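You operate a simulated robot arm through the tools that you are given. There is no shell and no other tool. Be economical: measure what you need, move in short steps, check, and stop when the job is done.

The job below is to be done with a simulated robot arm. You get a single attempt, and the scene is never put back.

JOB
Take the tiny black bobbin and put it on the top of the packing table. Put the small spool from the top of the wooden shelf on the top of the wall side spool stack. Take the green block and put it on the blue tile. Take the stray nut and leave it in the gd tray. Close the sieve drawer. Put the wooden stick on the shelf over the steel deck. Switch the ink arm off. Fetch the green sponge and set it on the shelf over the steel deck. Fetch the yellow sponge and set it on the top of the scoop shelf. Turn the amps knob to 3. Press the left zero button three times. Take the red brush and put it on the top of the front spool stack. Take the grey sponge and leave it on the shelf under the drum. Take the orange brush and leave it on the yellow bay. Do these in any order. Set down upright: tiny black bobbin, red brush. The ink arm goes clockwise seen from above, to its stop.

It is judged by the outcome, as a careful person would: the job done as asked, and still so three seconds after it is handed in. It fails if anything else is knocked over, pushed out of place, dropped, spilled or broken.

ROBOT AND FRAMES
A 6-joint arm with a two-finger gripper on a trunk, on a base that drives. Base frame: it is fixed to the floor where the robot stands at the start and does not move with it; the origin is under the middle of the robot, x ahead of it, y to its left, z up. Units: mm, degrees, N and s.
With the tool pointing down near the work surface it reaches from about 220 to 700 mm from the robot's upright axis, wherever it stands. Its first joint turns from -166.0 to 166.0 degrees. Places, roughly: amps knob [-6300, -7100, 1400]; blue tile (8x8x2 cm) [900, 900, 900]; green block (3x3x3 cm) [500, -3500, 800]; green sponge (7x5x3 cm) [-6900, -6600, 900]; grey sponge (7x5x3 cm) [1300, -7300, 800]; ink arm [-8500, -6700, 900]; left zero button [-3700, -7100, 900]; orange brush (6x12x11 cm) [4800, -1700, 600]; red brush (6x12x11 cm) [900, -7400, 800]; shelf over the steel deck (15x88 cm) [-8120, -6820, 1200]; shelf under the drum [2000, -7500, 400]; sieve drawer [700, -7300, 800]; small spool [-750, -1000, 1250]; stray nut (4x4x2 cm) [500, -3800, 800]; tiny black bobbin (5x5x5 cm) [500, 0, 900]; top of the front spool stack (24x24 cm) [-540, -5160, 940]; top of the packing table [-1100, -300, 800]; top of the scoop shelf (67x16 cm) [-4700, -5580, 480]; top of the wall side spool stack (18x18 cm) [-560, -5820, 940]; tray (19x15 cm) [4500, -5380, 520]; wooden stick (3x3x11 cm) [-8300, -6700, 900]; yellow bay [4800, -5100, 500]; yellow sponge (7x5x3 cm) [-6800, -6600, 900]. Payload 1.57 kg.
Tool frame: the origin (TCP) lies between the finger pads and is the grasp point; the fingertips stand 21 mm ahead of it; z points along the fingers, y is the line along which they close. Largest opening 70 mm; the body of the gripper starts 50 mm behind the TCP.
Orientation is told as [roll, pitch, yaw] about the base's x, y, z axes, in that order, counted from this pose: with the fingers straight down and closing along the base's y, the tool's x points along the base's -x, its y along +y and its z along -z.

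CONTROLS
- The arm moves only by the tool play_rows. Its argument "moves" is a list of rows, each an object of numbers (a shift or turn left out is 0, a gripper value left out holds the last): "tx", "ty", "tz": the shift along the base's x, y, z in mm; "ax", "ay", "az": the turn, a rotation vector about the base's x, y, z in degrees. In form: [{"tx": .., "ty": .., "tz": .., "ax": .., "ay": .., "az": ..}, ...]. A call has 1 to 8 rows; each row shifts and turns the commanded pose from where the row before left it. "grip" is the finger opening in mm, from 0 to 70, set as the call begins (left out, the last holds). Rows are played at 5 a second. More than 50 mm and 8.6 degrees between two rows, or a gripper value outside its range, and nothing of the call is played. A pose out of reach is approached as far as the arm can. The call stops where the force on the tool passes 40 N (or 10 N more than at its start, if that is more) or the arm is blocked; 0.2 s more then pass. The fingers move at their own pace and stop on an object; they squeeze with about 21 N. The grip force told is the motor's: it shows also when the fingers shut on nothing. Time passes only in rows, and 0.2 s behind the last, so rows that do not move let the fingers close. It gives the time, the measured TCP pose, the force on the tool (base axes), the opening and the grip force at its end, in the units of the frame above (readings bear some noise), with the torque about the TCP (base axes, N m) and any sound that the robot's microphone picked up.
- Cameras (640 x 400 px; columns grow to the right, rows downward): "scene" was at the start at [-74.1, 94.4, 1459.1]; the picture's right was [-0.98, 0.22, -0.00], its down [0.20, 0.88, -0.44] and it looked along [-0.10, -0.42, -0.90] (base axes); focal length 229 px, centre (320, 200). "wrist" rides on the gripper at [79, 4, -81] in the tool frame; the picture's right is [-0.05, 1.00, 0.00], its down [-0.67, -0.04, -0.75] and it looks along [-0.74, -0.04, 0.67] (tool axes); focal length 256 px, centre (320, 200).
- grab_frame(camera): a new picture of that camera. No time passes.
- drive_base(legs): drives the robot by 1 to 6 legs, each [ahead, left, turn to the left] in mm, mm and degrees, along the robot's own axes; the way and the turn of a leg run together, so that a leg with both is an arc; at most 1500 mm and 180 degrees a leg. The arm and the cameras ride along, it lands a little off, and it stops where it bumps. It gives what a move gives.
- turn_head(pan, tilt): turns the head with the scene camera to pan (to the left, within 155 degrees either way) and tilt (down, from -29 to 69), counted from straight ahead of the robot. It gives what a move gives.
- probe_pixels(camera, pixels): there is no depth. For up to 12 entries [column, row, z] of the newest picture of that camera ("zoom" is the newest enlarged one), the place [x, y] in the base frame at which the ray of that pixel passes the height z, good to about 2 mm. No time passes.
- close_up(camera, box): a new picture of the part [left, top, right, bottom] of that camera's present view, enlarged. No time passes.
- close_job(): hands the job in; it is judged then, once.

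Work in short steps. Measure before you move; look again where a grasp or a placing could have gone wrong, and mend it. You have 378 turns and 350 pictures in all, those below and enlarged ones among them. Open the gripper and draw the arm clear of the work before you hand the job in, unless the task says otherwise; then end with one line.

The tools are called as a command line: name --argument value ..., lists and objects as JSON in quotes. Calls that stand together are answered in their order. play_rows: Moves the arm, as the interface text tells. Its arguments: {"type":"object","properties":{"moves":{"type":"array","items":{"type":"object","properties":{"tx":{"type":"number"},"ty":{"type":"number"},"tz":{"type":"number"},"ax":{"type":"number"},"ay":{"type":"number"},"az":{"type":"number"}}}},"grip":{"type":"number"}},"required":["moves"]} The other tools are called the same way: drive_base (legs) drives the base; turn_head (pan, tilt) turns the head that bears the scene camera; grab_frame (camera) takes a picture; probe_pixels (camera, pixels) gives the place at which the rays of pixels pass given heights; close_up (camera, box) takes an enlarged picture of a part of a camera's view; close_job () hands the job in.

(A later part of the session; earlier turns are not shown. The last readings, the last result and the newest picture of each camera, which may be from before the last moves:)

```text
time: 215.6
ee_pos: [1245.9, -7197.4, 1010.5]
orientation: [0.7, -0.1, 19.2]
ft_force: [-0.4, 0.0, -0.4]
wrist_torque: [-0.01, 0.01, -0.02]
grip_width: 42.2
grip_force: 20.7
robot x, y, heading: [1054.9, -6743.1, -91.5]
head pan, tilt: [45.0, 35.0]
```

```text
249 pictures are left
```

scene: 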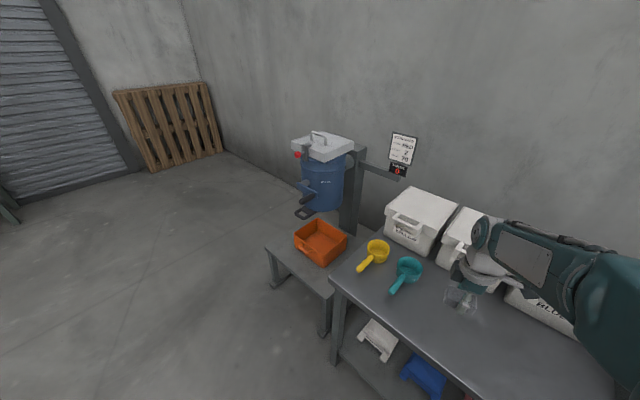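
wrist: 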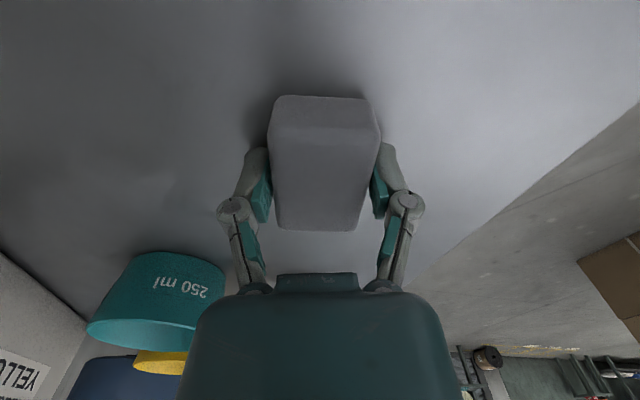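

Zoom on the low shelf to find a free patch.

close_up --camera "scene" --box '[240, 180, 400, 350]'

probe_pixels --camera "scene" --pixels '[[265, 245, 400], [330, 296, 400], [265, 245, 450], [330, 296, 450], [273, 287, 0], [324, 335, 0], [335, 366, 0], [330, 284, 776]]'

```text
2.35 times, centred on (320, 265) of scene
```

zoom: 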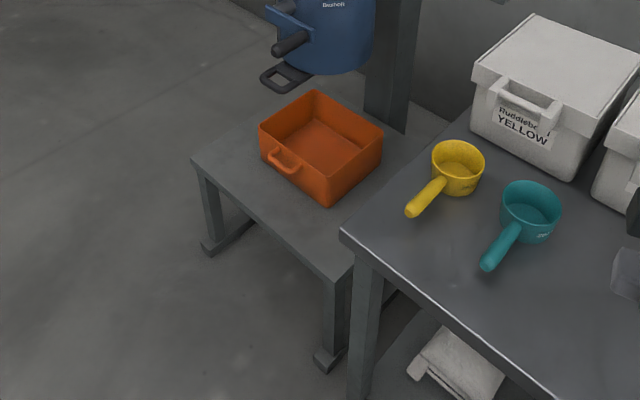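

```text
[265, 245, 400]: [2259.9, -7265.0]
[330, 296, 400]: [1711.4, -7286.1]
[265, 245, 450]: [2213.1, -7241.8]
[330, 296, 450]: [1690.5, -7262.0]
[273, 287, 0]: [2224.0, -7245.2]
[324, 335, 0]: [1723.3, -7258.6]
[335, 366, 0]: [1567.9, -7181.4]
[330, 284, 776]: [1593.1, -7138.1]
```

Probe tray bottom corners on the shelf (z=400).

probe_pixels --camera "zoom" --pixels '[[328, 206, 400], [268, 163, 400], [380, 152, 430], [285, 222, 400], [225, 158, 400], [310, 235, 400], [343, 268, 400], [290, 172, 430]]'

```text
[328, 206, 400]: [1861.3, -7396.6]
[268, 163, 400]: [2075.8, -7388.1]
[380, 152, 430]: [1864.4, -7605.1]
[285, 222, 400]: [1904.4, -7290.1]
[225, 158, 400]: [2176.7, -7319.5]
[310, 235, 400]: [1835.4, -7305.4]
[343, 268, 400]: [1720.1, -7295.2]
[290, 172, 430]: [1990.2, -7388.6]
```

Place target (1785,-7340) on the free right part of the low shelf. Drive left 560 and ahead 90.

drive_base --legs '[[80, 560, 1.4]]'

turn_head --pan 15 --tilt 50

grab_frame --camera "scene"

grab_frame --camera "wrist"

```text
time: 218.8
ee_pos: [1811.5, -7277.5, 1010.4]
orientation: [0.8, -0.2, 20.6]
ft_force: [0.3, -0.3, -0.2]
wrist_torque: [0.02, -0.02, 0.01]
grip_width: 41.4
grip_force: 21.2
robot x, y, heading: [1608.8, -6827.4, -89.9]
head pan, tilt: [45.0, 35.0]
```

```text
time: 219.8
ee_pos: [1812.4, -7276.9, 1009.8]
orientation: [0.7, 0.1, 20.5]
ft_force: [1.1, 0.3, -0.4]
wrist_torque: [0.04, 0.02, -0.03]
grip_width: 41.3
grip_force: 20.8
robot x, y, heading: [1609.5, -6828.5, -89.7]
head pan, tilt: [15.0, 50.0]
```

```text
247 pictures are left
```

scene: 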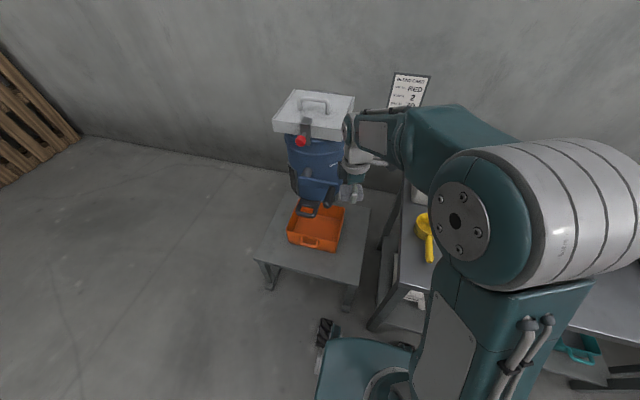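

```text
246 pictures are left
```

wrist: 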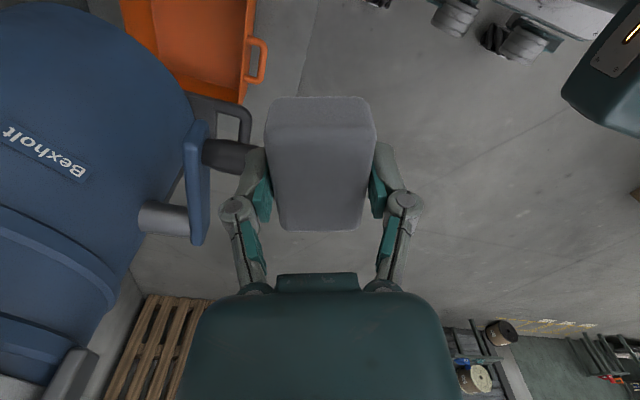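

The drum's crank is near. Probe crank points in both views to judge clearance.

probe_pixels --camera "wrist" --pixels '[[252, 160, 600], [252, 160, 700], [252, 160, 800], [205, 220, 700], [205, 220, 800], [250, 100, 500], [250, 100, 600]]'

close_up --camera "scene" --box '[240, 80, 400, 300]'

```text
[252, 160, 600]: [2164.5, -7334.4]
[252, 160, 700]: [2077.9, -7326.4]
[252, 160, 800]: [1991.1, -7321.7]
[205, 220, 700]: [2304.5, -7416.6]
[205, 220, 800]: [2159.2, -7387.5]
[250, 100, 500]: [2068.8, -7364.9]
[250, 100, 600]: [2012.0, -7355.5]
```

```text
1.82 times, centred on (320, 190) of scene
```

zoom: 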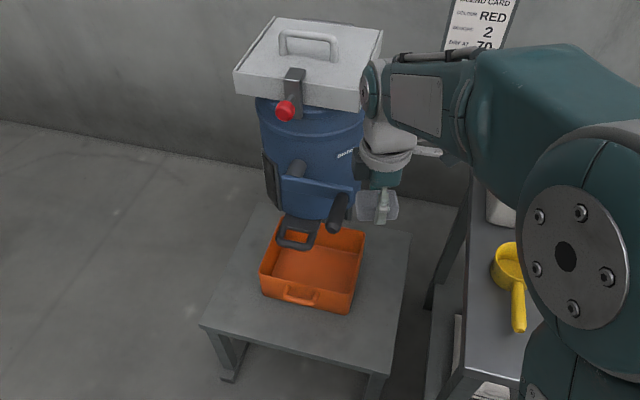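

Crank is ≥170 mm away in x. Move to (1796,-7330) and start down.

play_rows --moves '[{"tx": -8, "ty": -27}, {"tx": -8, "ty": -26}, {"tz": -47}, {"tz": -47}, {"tz": -47}, {"tz": -47}, {"tz": -47}, {"tz": -47}]'

grab_frame --camera "scene"

grab_frame --camera "wrist"

```text
time: 221.6
ee_pos: [1796.7, -7334.0, 728.6]
orientation: [0.8, 0.0, 20.6]
ft_force: [0.6, -0.7, 0.5]
wrist_torque: [0.02, 0.0, -0.01]
grip_width: 41.3
grip_force: 21.0
robot x, y, heading: [1610.8, -6826.1, -89.7]
head pan, tilt: [15.0, 50.0]
```

```text
244 pictures are left
```

scene: 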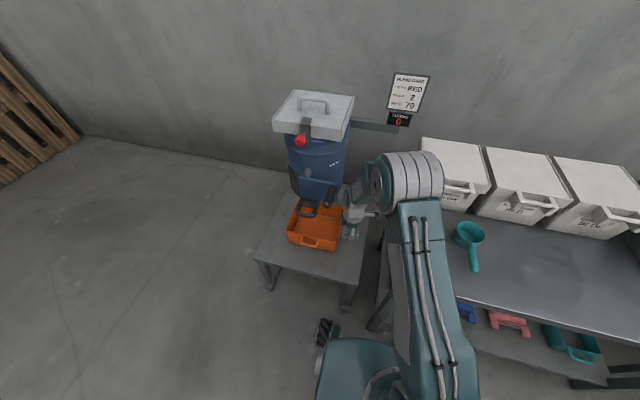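

```text
243 pictures are left
```

wrist: 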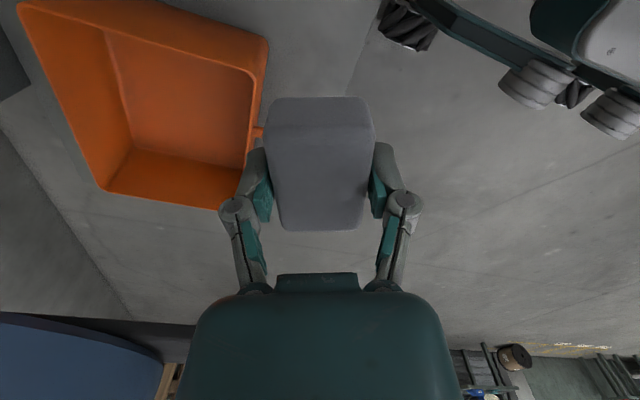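

The elbow sits near the bench end; I prefer the arm plane clear of it. Pull back 190 mm in y, drive left 190, shift the tool back, and re-advance.

play_rows --moves '[{"ty": 47}, {"ty": 47}, {"ty": 47}, {"ty": 47}]'

drive_base --legs '[[0, 190, 0]]'

play_rows --moves '[{"tx": -47}, {"tx": -47}, {"tx": -47}, {"tx": -47}]'

grab_frame --camera "scene"

```text
time: 222.6
ee_pos: [1796.4, -7143.7, 729.3]
orientation: [0.8, 0.0, 20.7]
ft_force: [0.2, 0.7, -0.4]
wrist_torque: [0.02, 0.0, 0.01]
grip_width: 41.2
grip_force: 21.7
robot x, y, heading: [1612.4, -6827.9, -89.9]
head pan, tilt: [15.0, 50.0]
```

```text
time: 224.1
ee_pos: [1981.7, -7143.4, 730.2]
orientation: [0.7, -0.3, 20.7]
ft_force: [0.5, 0.0, -0.8]
wrist_torque: [-0.03, -0.01, 0.02]
grip_width: 41.3
grip_force: 21.4
robot x, y, heading: [1795.2, -6829.6, -89.7]
head pan, tilt: [15.0, 50.0]
```

```text
time: 225.1
ee_pos: [1795.3, -7143.3, 727.9]
orientation: [0.8, -0.1, 20.8]
ft_force: [-0.2, -0.2, -0.3]
wrist_torque: [-0.02, -0.02, 0.01]
grip_width: 41.2
grip_force: 20.7
robot x, y, heading: [1797.0, -6828.4, -89.4]
head pan, tilt: [15.0, 50.0]
```

```text
242 pictures are left
```

scene: 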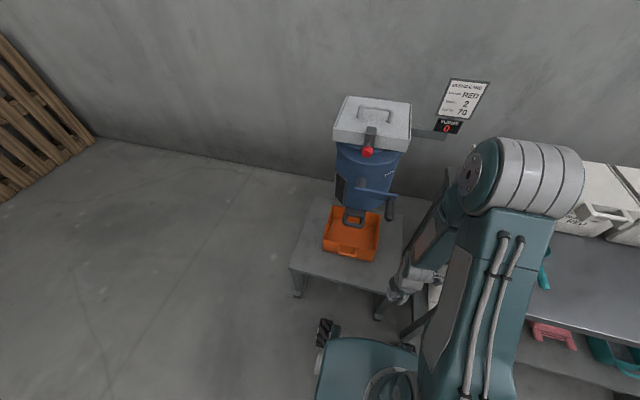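

Now advance over the shelf and go down.

play_rows --moves '[{"ty": -47}, {"ty": -47}, {"ty": -47}, {"ty": -46}, {"tz": -45}, {"tz": -45}, {"tz": -45}]'

grab_frame --camera "scene"

grab_frame --camera "wrist"

```text
time: 226.7
ee_pos: [1796.7, -7330.1, 594.0]
orientation: [0.7, 0.0, 20.7]
ft_force: [-0.4, 0.1, -0.1]
wrist_torque: [-0.02, 0.0, -0.01]
grip_width: 40.9
grip_force: 21.0
robot x, y, heading: [1797.3, -6825.9, -90.0]
head pan, tilt: [15.0, 50.0]
```

```text
241 pictures are left
```

scene: 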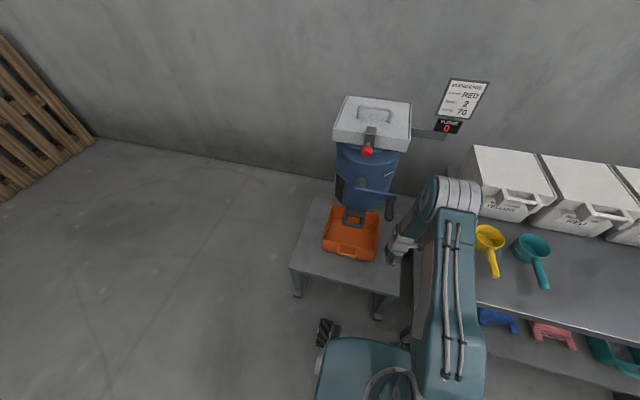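

```text
240 pictures are left
```

wrist: 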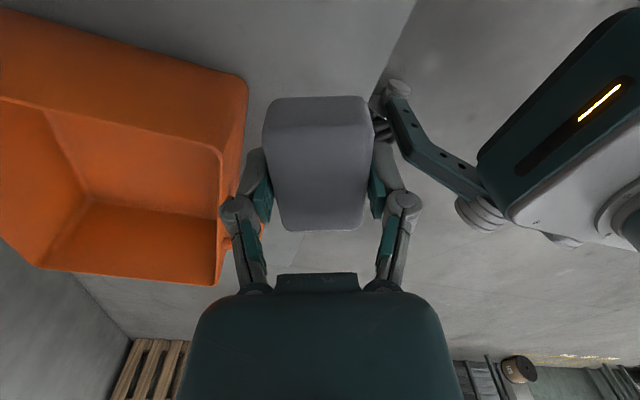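

Shift slightly away from the tray, then lower toward z≈430.

play_rows --moves '[{"tx": -13, "ty": 10, "tz": -20}, {"tz": -45}, {"tz": -45}, {"tz": -30}, {"tz": -12}]'

grab_frame --camera "wrist"

play_rows --moves '[{"tz": -3}, {"tz": -3}]'

play_rows --moves '[{"tz": -3}, {"tz": -2}]'

```text
time: 227.9
ee_pos: [1783.3, -7321.4, 441.4]
orientation: [0.8, -0.1, 20.7]
ft_force: [0.0, 0.4, -0.3]
wrist_torque: [-0.03, 0.04, -0.02]
grip_width: 40.8
grip_force: 20.8
robot x, y, heading: [1797.6, -6828.4, -89.8]
head pan, tilt: [15.0, 50.0]
```

```text
239 pictures are left
```

wrist: 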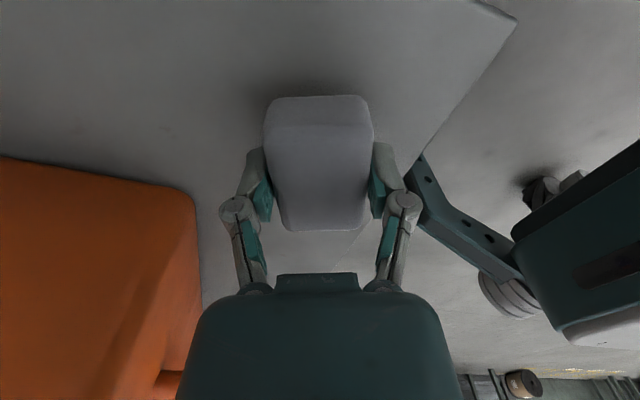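

```text
time: 228.5
ee_pos: [1782.7, -7319.9, 434.7]
orientation: [0.8, 0.0, 20.8]
ft_force: [-0.5, 0.3, 0.5]
wrist_torque: [0.01, 0.02, 0.02]
grip_width: 41.2
grip_force: 21.0
robot x, y, heading: [1799.2, -6827.5, -89.8]
head pan, tilt: [15.0, 50.0]
```

```text
time: 229.1
ee_pos: [1782.1, -7318.9, 430.3]
orientation: [0.7, -0.1, 20.6]
ft_force: [-0.6, -0.7, 0.0]
wrist_torque: [-0.01, 0.04, 0.0]
grip_width: 40.9
grip_force: 20.4
robot x, y, heading: [1796.8, -6828.0, -90.0]
head pan, tilt: [15.0, 50.0]
```

Still hovering; lower further in small steps.

play_rows --moves '[{"tz": -3}, {"tz": -3}]'

play_rows --moves '[{"tz": -2}, {"tz": -2}]'

play_rows --moves '[{"tz": -2}, {"tz": -2}]'

grab_frame --camera "wrist"

```text
time: 229.7
ee_pos: [1781.8, -7319.7, 424.7]
orientation: [0.9, -0.2, 20.7]
ft_force: [-0.4, 0.3, -1.0]
wrist_torque: [0.0, -0.03, 0.0]
grip_width: 40.8
grip_force: 20.9
robot x, y, heading: [1798.9, -6826.4, -89.8]
head pan, tilt: [15.0, 50.0]
```

```text
time: 230.3
ee_pos: [1781.6, -7320.0, 423.0]
orientation: [0.8, -0.1, 20.7]
ft_force: [-1.1, 5.9, 21.8]
wrist_torque: [0.12, -0.06, -0.02]
grip_width: 41.3
grip_force: 21.0
robot x, y, heading: [1799.0, -6831.3, -89.5]
head pan, tilt: [15.0, 50.0]
```

```text
time: 230.9
ee_pos: [1781.7, -7320.5, 417.4]
orientation: [0.6, 0.0, 20.7]
ft_force: [0.3, 2.9, 27.9]
wrist_torque: [-0.15, -0.12, 0.04]
grip_width: 41.5
grip_force: 21.1
robot x, y, heading: [1797.7, -6826.4, -89.7]
head pan, tilt: [15.0, 50.0]
```

```text
238 pictures are left
```

wrist: 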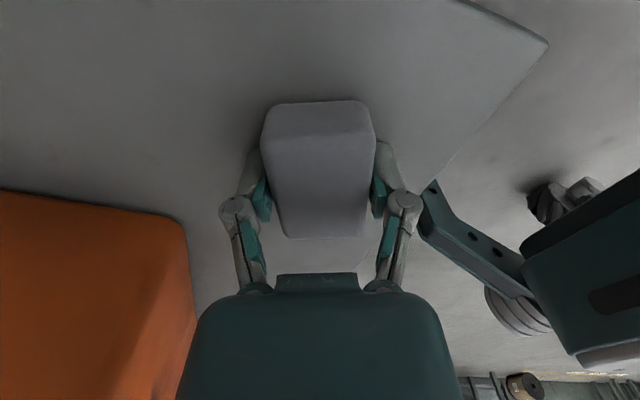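

Contact. Release and rise straight.

play_rows --moves '[{"tz": 2}, {}, {}]' --grip 62

play_rows --moves '[{"tz": 30}, {"tz": 45}, {"tz": 45}, {"tz": 45}, {"tz": 45, "ty": 10}, {"tz": 40, "ty": 25}, {"tz": 30, "ty": 35}, {"tz": 30, "ty": 35}]'

grab_frame --camera "wrist"

grab_frame --camera "scene"

```text
time: 231.7
ee_pos: [1782.3, -7318.4, 420.7]
orientation: [0.8, -0.1, 20.7]
ft_force: [-0.1, -0.1, -0.2]
wrist_torque: [-0.04, 0.0, -0.01]
grip_width: 62.0
grip_force: 0.1
robot x, y, heading: [1800.6, -6829.2, -89.8]
head pan, tilt: [15.0, 50.0]
```

```text
time: 233.5
ee_pos: [1780.2, -7214.3, 729.9]
orientation: [0.7, -0.1, 20.8]
ft_force: [0.0, -0.2, 0.2]
wrist_torque: [-0.03, -0.01, -0.01]
grip_width: 61.9
grip_force: 0.1
robot x, y, heading: [1796.4, -6826.5, -89.7]
head pan, tilt: [15.0, 50.0]
```

```text
237 pictures are left
```

wrist: 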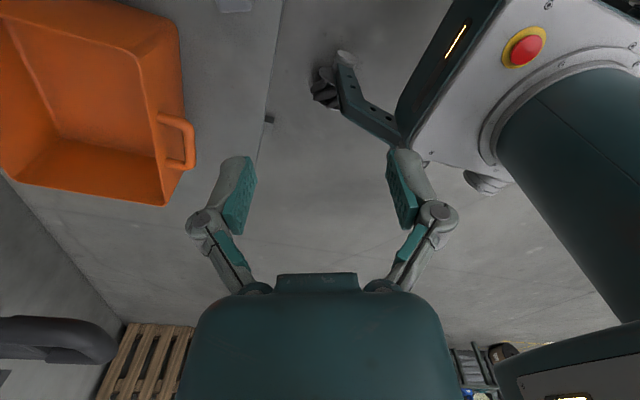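

```text
236 pictures are left
```

scene: 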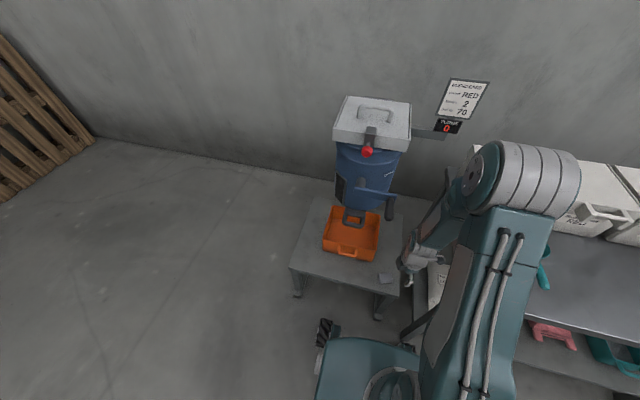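

Grey sponge lies on the low shelf. Next: the nut. I raise the arm high, then drive back and round to the lane, facing +x.

play_rows --moves '[{"tz": 49}, {"tz": 49}, {"tz": 49}, {"tz": 49}, {"tz": 49}, {"tz": 49}, {"tz": 49}, {"tz": 49}]' --grip 70

play_rows --moves '[{"tz": 49}, {"tz": 49}]'

drive_base --legs '[[-950, 0, 0], [0, 0, 90], [-1000, 0, 0], [-820, 0, 0]]'

```text
time: 235.3
ee_pos: [1781.3, -7214.5, 1120.0]
orientation: [0.8, -0.1, 20.7]
ft_force: [0.1, -0.1, -0.3]
wrist_torque: [-0.01, 0.01, 0.02]
grip_width: 70.0
grip_force: 0.0
robot x, y, heading: [1796.4, -6828.3, -89.8]
head pan, tilt: [15.0, 50.0]
```

```text
time: 235.9
ee_pos: [1781.5, -7214.6, 1219.1]
orientation: [0.7, -0.1, 20.7]
ft_force: [0.0, -0.5, 0.1]
wrist_torque: [0.01, -0.05, -0.01]
grip_width: 70.0
grip_force: 0.0
robot x, y, heading: [1799.6, -6829.0, -89.7]
head pan, tilt: [15.0, 50.0]
```

```text
time: 253.4
ee_pos: [363.1, -5921.2, 1220.4]
orientation: [0.8, -0.1, 110.2]
ft_force: [-0.3, 0.0, 0.4]
wrist_torque: [-0.02, 0.0, -0.01]
grip_width: 69.8
grip_force: 0.1
robot x, y, heading: [-24.5, -5902.9, -0.4]
head pan, tilt: [15.0, 50.0]
```

Now strafe left (+y) through the lane to y≈-3750 and look.

drive_base --legs '[[-20, 1100, 0], [0, 1050, 0]]'

turn_head --pan 0 --tilt 55

grab_frame --camera "scene"

grab_frame --camera "wrist"

```text
time: 264.0
ee_pos: [335.4, -3778.8, 1218.8]
orientation: [0.7, -0.2, 111.0]
ft_force: [-0.4, 0.1, -0.6]
wrist_torque: [0.01, -0.01, -0.03]
grip_width: 70.1
grip_force: 0.0
robot x, y, heading: [-54.1, -3763.8, 0.3]
head pan, tilt: [15.0, 50.0]
```

```text
time: 264.8
ee_pos: [333.6, -3776.9, 1219.3]
orientation: [0.8, -0.2, 111.0]
ft_force: [-0.1, -0.5, -0.2]
wrist_torque: [-0.02, 0.02, 0.01]
grip_width: 69.9
grip_force: 0.0
robot x, y, heading: [-53.5, -3764.9, 0.5]
head pan, tilt: [0.0, 55.0]
```

```text
235 pictures are left
```

scene: 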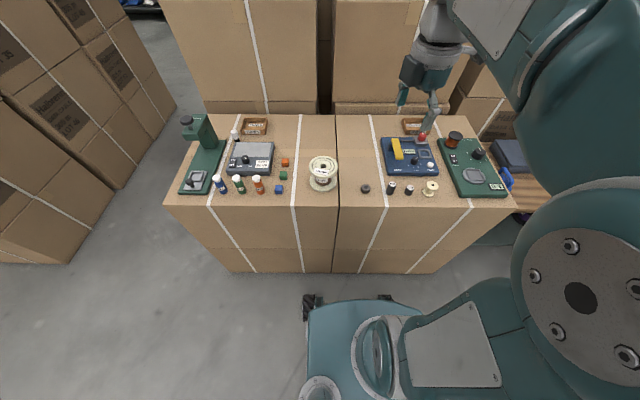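

```text
234 pictures are left
```

wrist: 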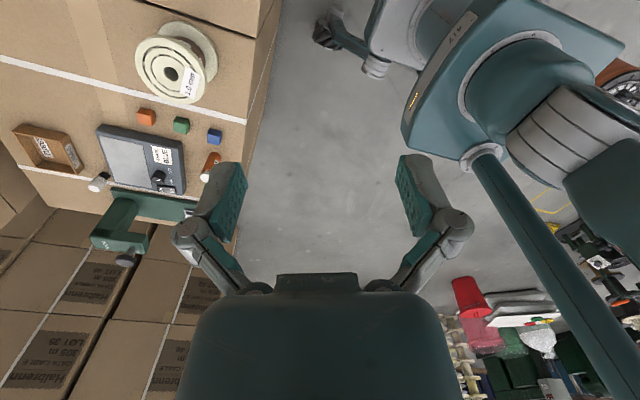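

close_up --camera "scene" --box '[170, 100, 520, 220]'

probe_pixels --camera "scene" --pixels '[[365, 188, 800], [365, 188, 780], [283, 176, 800], [284, 162, 800], [240, 205, 800], [392, 188, 800], [322, 185, 800]]'

```text
1.83 times, centred on (345, 160) of scene
```

zoom: 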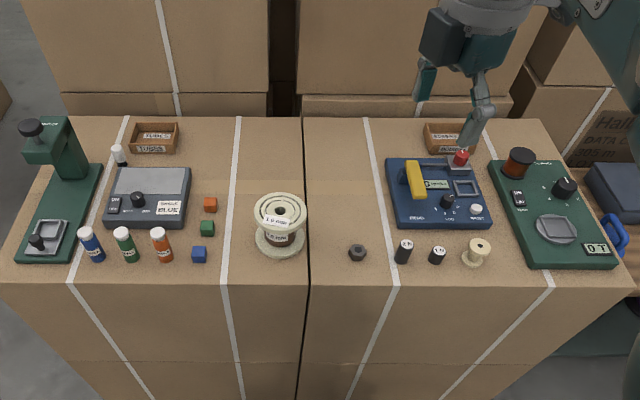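

```text
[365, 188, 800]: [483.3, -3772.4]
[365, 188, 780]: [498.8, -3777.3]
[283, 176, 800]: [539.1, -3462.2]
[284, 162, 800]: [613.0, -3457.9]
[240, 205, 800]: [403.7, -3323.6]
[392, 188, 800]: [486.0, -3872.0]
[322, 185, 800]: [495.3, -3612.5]
```

Nut at scene (365,188) → ≈(485,-3772); green block at ≈(545,-3460). Move above the nut.

play_rows --moves '[{"tx": 38, "ty": 1}, {"tx": 38, "ty": 1}, {"tx": 38, "ty": 1}, {"tx": 36, "ty": 1}, {"tz": -47}, {"tz": -47}, {"tz": -47}, {"tz": -47}]'

grab_frame --camera "wrist"

```text
time: 266.6
ee_pos: [487.2, -3774.7, 1030.1]
orientation: [0.7, 0.0, 111.0]
ft_force: [-0.2, 0.8, 1.1]
wrist_torque: [-0.01, -0.01, -0.04]
grip_width: 69.7
grip_force: 0.1
robot x, y, heading: [-53.9, -3761.7, 0.2]
head pan, tilt: [0.0, 55.0]
```

```text
232 pictures are left
```

wrist: 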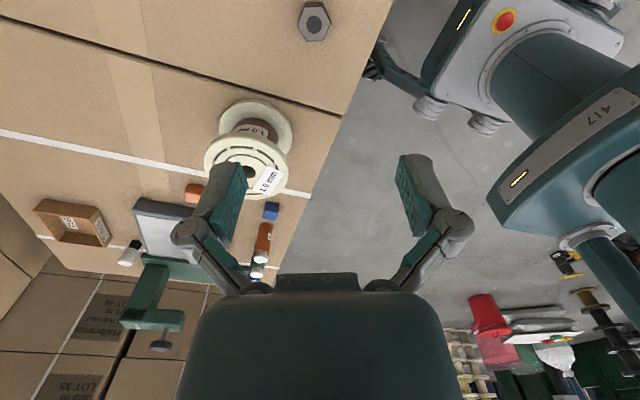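

Probe nut in wrist view for triangulation.

close_up --camera "wrist" --box '[280, 0, 350, 50]'

probe_pixels --camera "wrist" --pixels '[[314, 22, 760], [314, 22, 780], [314, 22, 800], [314, 22, 820]]'

close_up --camera "scene" --box '[335, 165, 395, 210]'

```text
8.00 times, centred on (315, 25) of wrist
```

zoom: 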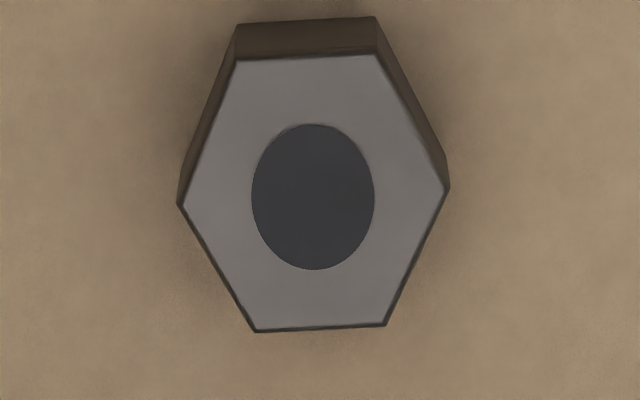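

```text
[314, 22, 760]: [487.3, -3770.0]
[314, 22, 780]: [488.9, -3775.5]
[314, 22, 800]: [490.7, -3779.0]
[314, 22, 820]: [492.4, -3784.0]
```

```text
8.89 times, centred on (365, 188) of scene
```

zoom: 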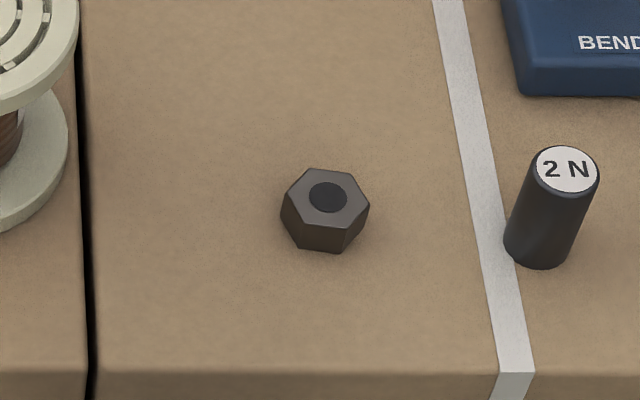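

Nut centre ≈(490,-3777), top z≈792. Flats need a 30° turn of the tool: az -30, then descend to z≈797.

play_rows --moves '[{"az": -7.5, "tz": -40, "tx": 3, "ty": -2}, {"az": -7.5, "tz": -40}, {"az": -7.5, "tz": -40}, {"az": -7.5, "tz": -40}, {"tz": -30}, {"tz": -20}, {"tz": -15}, {"tz": -7}]'

grab_frame --camera "wrist"

```text
time: 268.4
ee_pos: [487.8, -3776.5, 799.7]
orientation: [0.8, -0.1, 80.9]
ft_force: [-0.2, -0.5, 0.7]
wrist_torque: [0.01, -0.01, -0.01]
grip_width: 69.6
grip_force: 0.0
robot x, y, heading: [-52.7, -3765.3, 0.7]
head pan, tilt: [0.0, 55.0]
```

```text
229 pictures are left
```

wrist: 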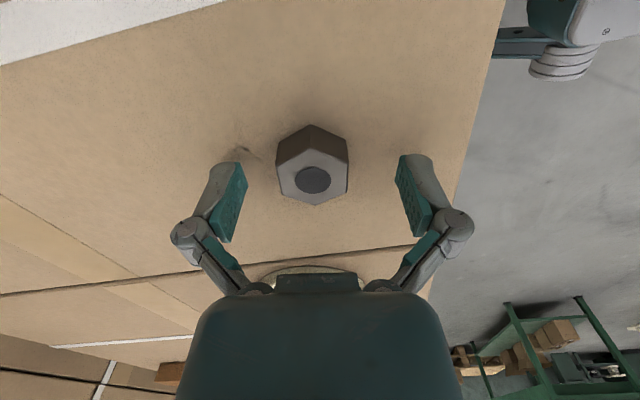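

Aligned: close on the flats.

play_rows --moves '[{}, {}, {}]' --grip 20

play_rows --moves '[{"tz": 25}, {"tz": 40}, {"tz": 45}, {"tz": 45}, {"tz": 45}, {"tz": 45}, {"tz": 45}, {"tz": 45}]'

grab_frame --camera "wrist"

```text
time: 269.2
ee_pos: [487.3, -3776.1, 799.6]
orientation: [0.5, -0.1, 81.0]
ft_force: [-1.1, -0.6, 16.5]
wrist_torque: [-0.13, -0.41, -0.01]
grip_width: 30.7
grip_force: 21.3
robot x, y, heading: [-53.8, -3767.9, 0.7]
head pan, tilt: [0.0, 55.0]
```

```text
time: 271.0
ee_pos: [487.6, -3775.0, 1134.7]
orientation: [1.0, 0.0, 81.0]
ft_force: [-0.1, -0.3, -1.1]
wrist_torque: [0.0, 0.02, -0.02]
grip_width: 30.5
grip_force: 20.6
robot x, y, heading: [-53.8, -3762.9, 0.6]
head pan, tilt: [0.0, 55.0]
```

```text
228 pictures are left
```

wrist: 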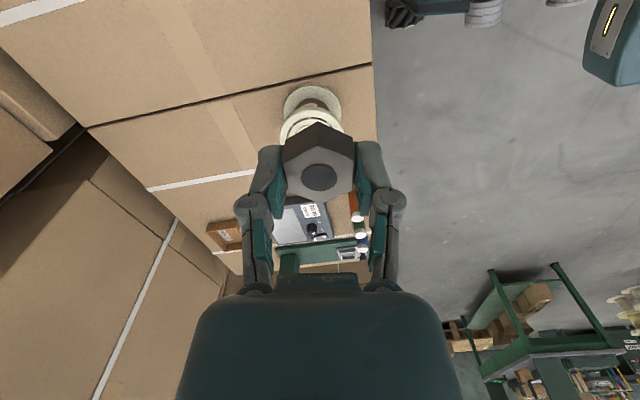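

Nut held. Retract the arm and drive: down the lane to y≈-5900, then east to x≈3600.

play_rows --moves '[{"tx": -40, "tz": 25}, {"tx": -40, "tz": 25}, {"tx": -40, "tz": 25}]'

drive_base --legs '[[0, -1070, 0], [0, -1070, -0.5], [1400, 0, 0], [1400, 0, 0]]'

turn_head --pan 10 --tilt 20

grab_frame --camera "scene"

```text
time: 271.8
ee_pos: [367.3, -3775.4, 1208.2]
orientation: [0.8, -0.1, 81.0]
ft_force: [0.0, -0.1, -1.2]
wrist_torque: [-0.03, 0.02, 0.01]
grip_width: 30.7
grip_force: 20.8
robot x, y, heading: [-56.5, -3763.4, 0.6]
head pan, tilt: [0.0, 55.0]
```

```text
time: 295.6
ee_pos: [3184.7, -5929.9, 1207.0]
orientation: [0.9, 0.0, 80.5]
ft_force: [0.1, -0.7, -1.3]
wrist_torque: [0.02, 0.01, -0.03]
grip_width: 30.5
grip_force: 20.8
robot x, y, heading: [2763.2, -5916.7, 0.0]
head pan, tilt: [0.0, 55.0]
```

```text
time: 296.6
ee_pos: [3184.3, -5929.0, 1208.4]
orientation: [0.8, 0.0, 80.5]
ft_force: [1.0, 1.2, -0.9]
wrist_torque: [0.04, -0.01, -0.02]
grip_width: 30.4
grip_force: 21.3
robot x, y, heading: [2766.6, -5917.2, 0.5]
head pan, tilt: [10.0, 20.0]
```

```text
227 pictures are left
```

scene: 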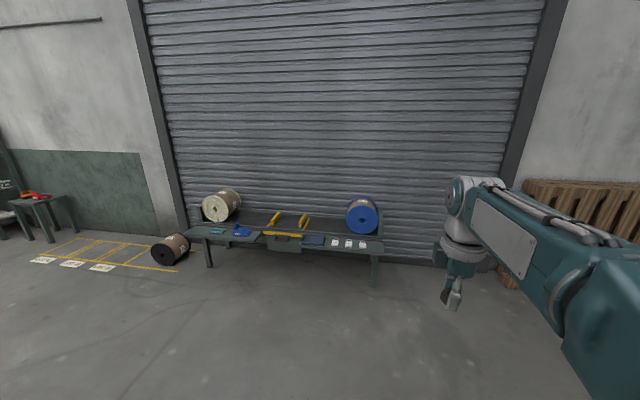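

Zoom on that table to read labels.

close_up --camera "scene" --box '[170, 180, 400, 300]'

close_up --camera "scene" --box '[0, 170, 200, 290]'

probe_pixels --camera "scene" --pixels '[[184, 235, 500], [385, 250, 500], [373, 287, 0], [209, 266, 0], [283, 245, 500]]'

```text
2.78 times, centred on (285, 240) of scene
```

zoom: 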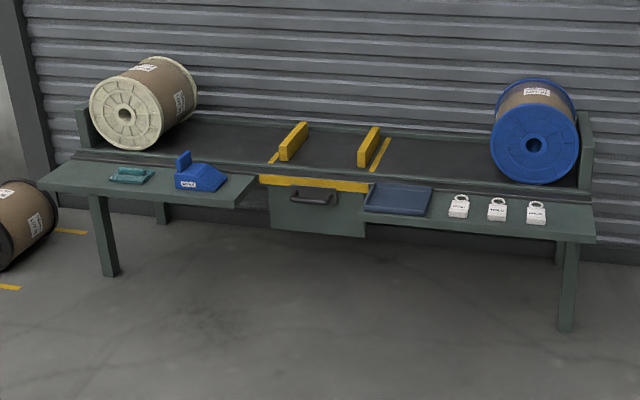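

```text
3.20 times, centred on (100, 230) of scene
```

zoom: 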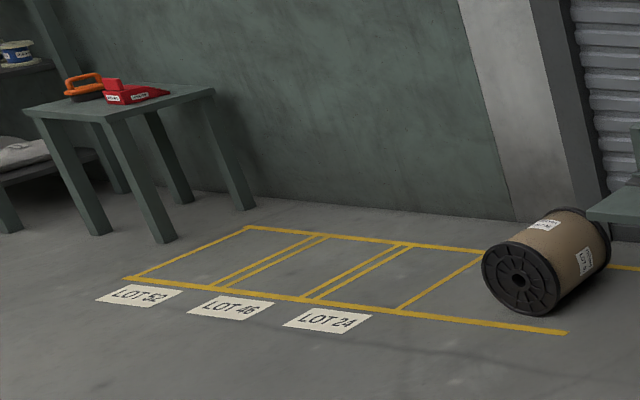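

```text
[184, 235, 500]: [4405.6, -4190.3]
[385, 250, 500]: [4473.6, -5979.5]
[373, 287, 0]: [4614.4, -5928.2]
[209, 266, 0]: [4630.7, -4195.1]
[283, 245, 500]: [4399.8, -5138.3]
```

GD tray = blue-grey tray at y≈-5380; yellow bay lies between the yellow bars. Drive to about (3950,-5390).

drive_base --legs '[[1180, 520, 0]]'

turn_head --pan 0 --tilt 50

grab_frame --camera "scene"

grab_frame --camera "wrist"

```text
time: 303.2
ee_pos: [4391.5, -5424.9, 1207.5]
orientation: [0.8, 0.0, 80.2]
ft_force: [-0.1, 0.0, -0.7]
wrist_torque: [0.0, 0.0, 0.02]
grip_width: 30.7
grip_force: 20.9
robot x, y, heading: [3974.2, -5410.1, -0.2]
head pan, tilt: [10.0, 20.0]
```

```text
time: 304.1
ee_pos: [4391.8, -5423.4, 1208.2]
orientation: [0.8, 0.0, 80.1]
ft_force: [-0.2, 0.3, -1.0]
wrist_torque: [-0.01, 0.01, -0.01]
grip_width: 30.7
grip_force: 21.1
robot x, y, heading: [3974.1, -5406.5, -0.4]
head pan, tilt: [0.0, 50.0]
```

```text
224 pictures are left
```

scene: 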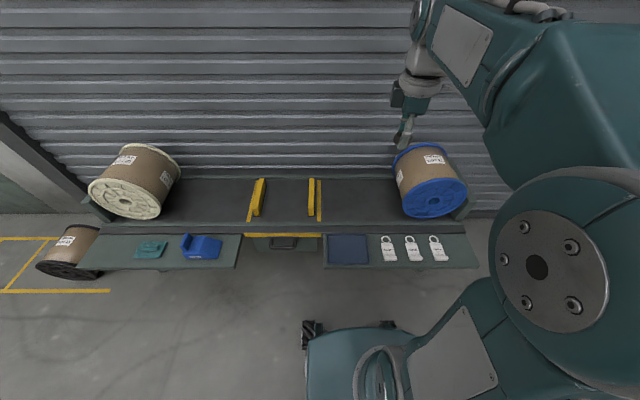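

```text
223 pictures are left
```

wrist: 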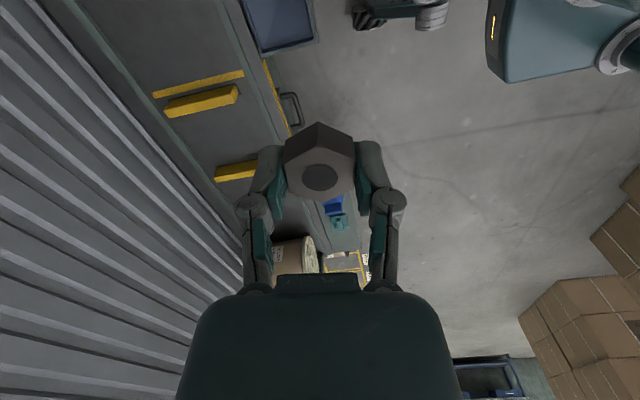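

Zoom on the tray to confirm and probe its centre/height.

close_up --camera "scene" --box '[230, 170, 480, 280]'

probe_pixels --camera "scene" --pixels '[[347, 249, 500], [347, 249, 550], [327, 264, 500], [369, 264, 500], [328, 235, 500], [368, 235, 500]]'

probe_pixels --camera "wrist" --pixels '[[260, 53, 500], [316, 42, 500], [316, 42, 550], [311, 0, 500], [285, 20, 500], [285, 20, 550]]'

```text
2.56 times, centred on (355, 225) of scene
```

zoom: 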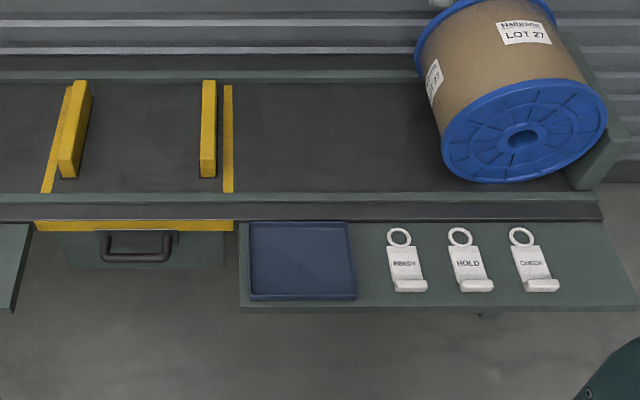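

```text
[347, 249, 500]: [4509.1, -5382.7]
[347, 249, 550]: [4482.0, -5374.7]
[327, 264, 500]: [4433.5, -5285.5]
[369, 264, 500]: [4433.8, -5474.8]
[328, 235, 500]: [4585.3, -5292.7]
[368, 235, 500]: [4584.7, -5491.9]
```

```text
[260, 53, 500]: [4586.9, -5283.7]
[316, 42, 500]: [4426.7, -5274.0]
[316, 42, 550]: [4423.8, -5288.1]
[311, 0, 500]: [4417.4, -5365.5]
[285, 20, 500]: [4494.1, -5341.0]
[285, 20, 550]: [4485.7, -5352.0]
```

Tray centre ≈(4509,-5383), at z≈500. Move over it and descend.

play_rows --moves '[{"tx": 39, "ty": 13}, {"tx": 39, "ty": 13}, {"tx": 39, "ty": 13}, {"tz": -48}, {"tz": -48}, {"tz": -48}, {"tz": -48}, {"tz": -48}]'

play_rows --moves '[{"tz": -48}, {"tz": -48}, {"tz": -48}, {"tz": -48}, {"tz": -48}, {"tz": -48}, {"tz": -48}]'

grab_frame --camera "wrist"

grab_frame --camera "scene"

```text
time: 305.9
ee_pos: [4508.3, -5384.7, 967.8]
orientation: [0.6, 0.0, 80.2]
ft_force: [0.0, -0.4, -0.9]
wrist_torque: [0.02, -0.02, 0.0]
grip_width: 30.5
grip_force: 20.8
robot x, y, heading: [3972.6, -5406.7, -0.4]
head pan, tilt: [0.0, 50.0]
```

```text
time: 307.5
ee_pos: [4509.1, -5384.4, 630.2]
orientation: [0.8, -0.1, 80.2]
ft_force: [-0.3, -0.8, 0.1]
wrist_torque: [0.01, -0.03, -0.01]
grip_width: 30.2
grip_force: 21.1
robot x, y, heading: [3973.5, -5403.9, -0.1]
head pan, tilt: [0.0, 50.0]
```

```text
221 pictures are left
```

wrist: 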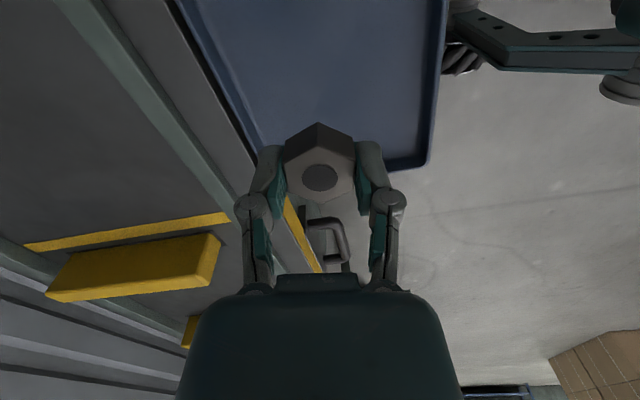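

```text
220 pictures are left
```

scene: 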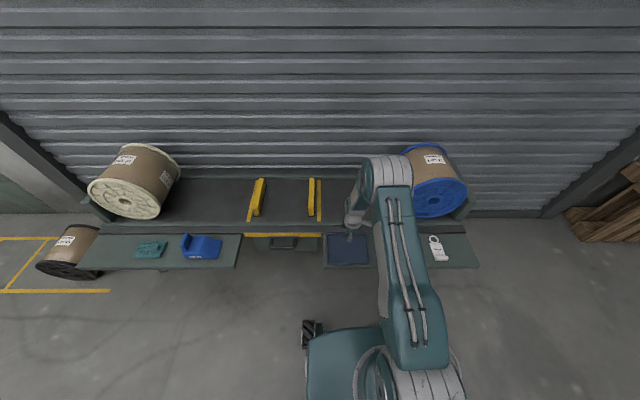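

Check the tray edges relative to TCP from the wrist view.

probe_pixels --camera "wrist" --pixels '[[258, 146, 510], [430, 162, 510], [446, 5, 510], [180, 15, 510], [340, 60, 500]]'

```text
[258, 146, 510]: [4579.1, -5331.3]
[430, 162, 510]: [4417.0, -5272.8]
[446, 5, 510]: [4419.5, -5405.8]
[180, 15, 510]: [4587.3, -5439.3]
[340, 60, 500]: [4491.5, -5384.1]
```

TCP is centred on the tray. Lower to ~540 then by small steps.

play_rows --moves '[{"tz": -45}, {"tz": -35}, {"tz": -10}]'

play_rows --moves '[{"tz": -4}, {"tz": -4}]'

play_rows --moves '[{"tz": -3}, {"tz": -3}]'

grab_frame --camera "wrist"

```text
time: 308.3
ee_pos: [4509.1, -5385.3, 541.6]
orientation: [0.9, 0.0, 80.2]
ft_force: [0.4, 0.6, -0.1]
wrist_torque: [0.02, -0.02, -0.02]
grip_width: 30.3
grip_force: 20.9
robot x, y, heading: [3968.9, -5406.3, -0.0]
head pan, tilt: [0.0, 50.0]
```

```text
time: 308.9
ee_pos: [4508.8, -5384.7, 533.7]
orientation: [0.8, -0.1, 80.2]
ft_force: [-5.4, 0.6, 11.8]
wrist_torque: [-0.02, -0.17, -0.04]
grip_width: 30.8
grip_force: 21.1
robot x, y, heading: [3971.0, -5401.8, -0.2]
head pan, tilt: [0.0, 50.0]
```

```text
time: 309.3
ee_pos: [4510.8, -5386.3, 534.0]
orientation: [0.9, -0.1, 80.3]
ft_force: [-9.6, -1.3, 21.3]
wrist_torque: [-0.11, -0.32, -0.05]
grip_width: 30.5
grip_force: 20.8
robot x, y, heading: [3972.9, -5406.0, -0.1]
head pan, tilt: [0.0, 50.0]
stopped in row 1: the force on the tool passed its limit at 47 N (the readings are from after the stop); the commanded pose is now the measured one
```

```text
219 pictures are left
```

wrist: 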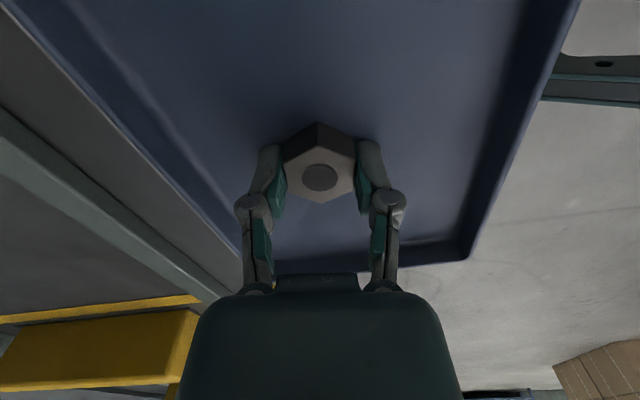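

Nut rests on the tray floor. Raise 2 mm, release, and rise.

play_rows --moves '[{"tz": 2}, {}, {}]' --grip 55

play_rows --moves '[{"tz": 25}, {"tz": 45}, {"tz": 48}, {"tz": 48}, {"tz": 48}, {"tz": 48}, {"tz": 48}, {"tz": 48}]'

grab_frame --camera "scene"

grab_frame --camera "wrist"

```text
time: 310.1
ee_pos: [4510.6, -5385.2, 535.3]
orientation: [0.8, 0.1, 80.1]
ft_force: [-0.8, 0.5, 0.3]
wrist_torque: [0.02, -0.01, 0.0]
grip_width: 54.9
grip_force: 0.1
robot x, y, heading: [3971.5, -5407.6, -0.3]
head pan, tilt: [0.0, 50.0]
```

```text
time: 311.9
ee_pos: [4508.2, -5385.2, 893.8]
orientation: [0.9, 0.0, 80.1]
ft_force: [0.4, -1.0, -0.4]
wrist_torque: [-0.02, -0.01, 0.02]
grip_width: 55.1
grip_force: 0.0
robot x, y, heading: [3974.6, -5408.1, -0.1]
head pan, tilt: [0.0, 50.0]
```

```text
218 pictures are left
```

scene: 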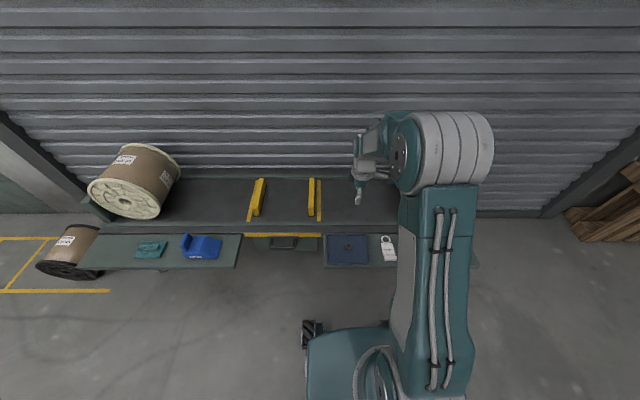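

```text
217 pictures are left
```

wrist: 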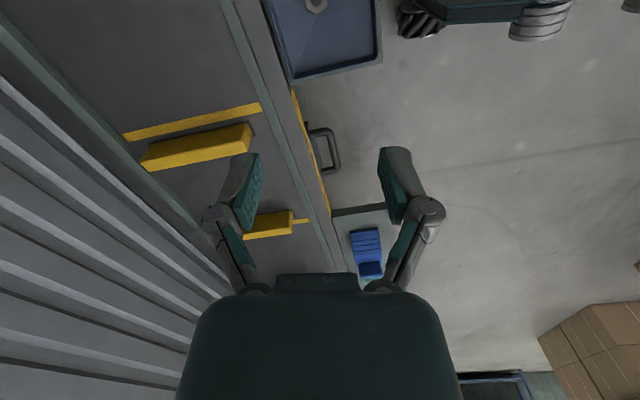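

Nut lies in the tray. Next the orange brush to the north: retract and look left.

play_rows --moves '[{"tx": -30, "tz": 38}, {"tx": -30, "tz": 38}, {"tx": -30, "tz": 38}, {"tx": -30, "tz": 38}]'

turn_head --pan 75 --tilt 20

grab_frame --camera "scene"

```text
time: 312.9
ee_pos: [4390.8, -5385.4, 1044.3]
orientation: [0.9, 0.0, 80.2]
ft_force: [0.3, 0.2, -0.3]
wrist_torque: [0.04, 0.03, 0.01]
grip_width: 54.9
grip_force: 0.1
robot x, y, heading: [3972.3, -5405.7, -0.4]
head pan, tilt: [0.0, 50.0]
```

```text
time: 314.4
ee_pos: [4393.0, -5384.8, 1042.8]
orientation: [0.8, 0.0, 80.2]
ft_force: [0.7, -0.1, -0.1]
wrist_torque: [-0.01, -0.01, -0.02]
grip_width: 54.9
grip_force: 0.0
robot x, y, heading: [3973.1, -5408.6, -0.2]
head pan, tilt: [75.0, 20.0]
```

```text
216 pictures are left
```

scene: 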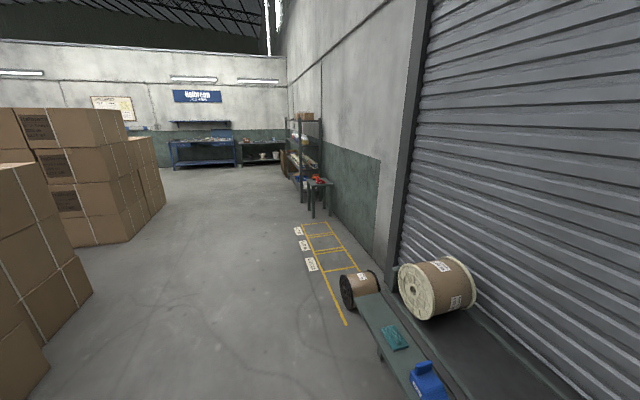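

Aisle is clear. Probe the small table legs; then drive north.

probe_pixels --camera "scene" --pixels '[[313, 217, 0], [330, 215, 0], [319, 184, 600], [347, 303, 0], [360, 305, 0], [92, 295, 0], [166, 203, 0]]'

drive_base --legs '[[0, 1300, 0], [0, 1300, 0], [0, 900, 0]]'

turn_head --pan 15 --tilt 35

grab_frame --camera "scene"

```text
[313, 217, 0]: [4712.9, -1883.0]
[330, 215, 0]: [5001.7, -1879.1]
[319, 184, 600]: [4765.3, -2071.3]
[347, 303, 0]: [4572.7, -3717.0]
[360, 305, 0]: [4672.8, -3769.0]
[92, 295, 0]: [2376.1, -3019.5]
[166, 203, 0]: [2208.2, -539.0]
```

```text
time: 331.5
ee_pos: [4420.8, -1865.2, 1043.5]
orientation: [0.8, -0.1, 79.5]
ft_force: [0.4, 0.6, -0.7]
wrist_torque: [0.02, 0.0, 0.01]
grip_width: 55.0
grip_force: 0.0
robot x, y, heading: [4001.0, -1880.6, -0.8]
head pan, tilt: [75.0, 20.0]
```

```text
time: 332.8
ee_pos: [4419.9, -1862.9, 1043.9]
orientation: [0.8, 0.0, 79.4]
ft_force: [-0.4, -1.1, 0.6]
wrist_torque: [0.0, -0.02, 0.0]
grip_width: 55.0
grip_force: 0.0
robot x, y, heading: [3999.8, -1881.6, -1.0]
head pan, tilt: [15.0, 35.0]
```

```text
215 pictures are left
```

scene: 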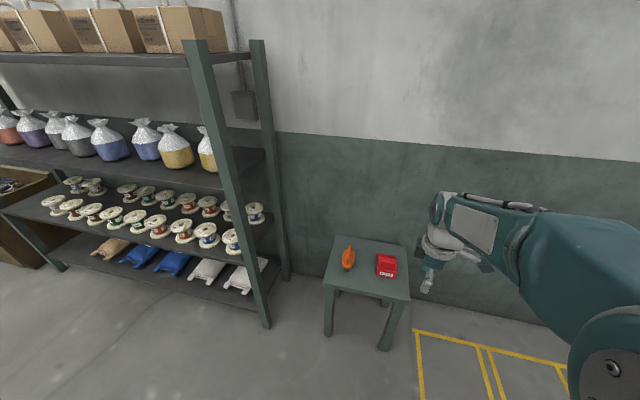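

Brush at (348,257). Zoom and probe.

close_up --camera "scene" --box '[310, 220, 430, 310]'

probe_pixels --camera "scene" --pixels '[[347, 270, 500], [347, 270, 550], [324, 283, 500], [324, 283, 550], [408, 298, 550], [336, 237, 550], [329, 336, 0], [384, 350, 0]]'

```text
4.44 times, centred on (370, 265) of scene
```

zoom: 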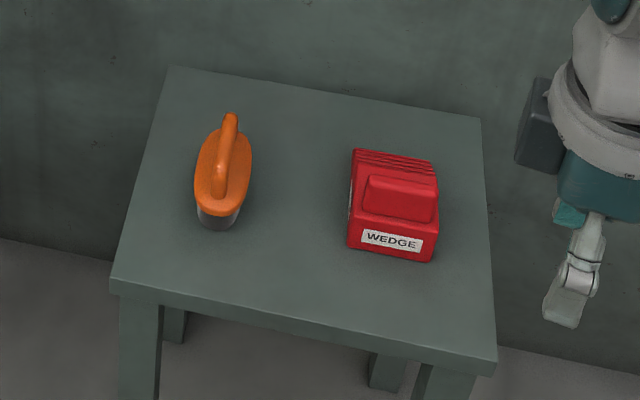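

```text
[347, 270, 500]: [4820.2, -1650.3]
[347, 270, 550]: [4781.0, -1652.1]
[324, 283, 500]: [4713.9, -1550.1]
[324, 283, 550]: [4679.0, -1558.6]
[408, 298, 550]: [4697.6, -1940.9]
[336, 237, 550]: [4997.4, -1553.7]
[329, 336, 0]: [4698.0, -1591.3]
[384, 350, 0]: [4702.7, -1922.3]
```

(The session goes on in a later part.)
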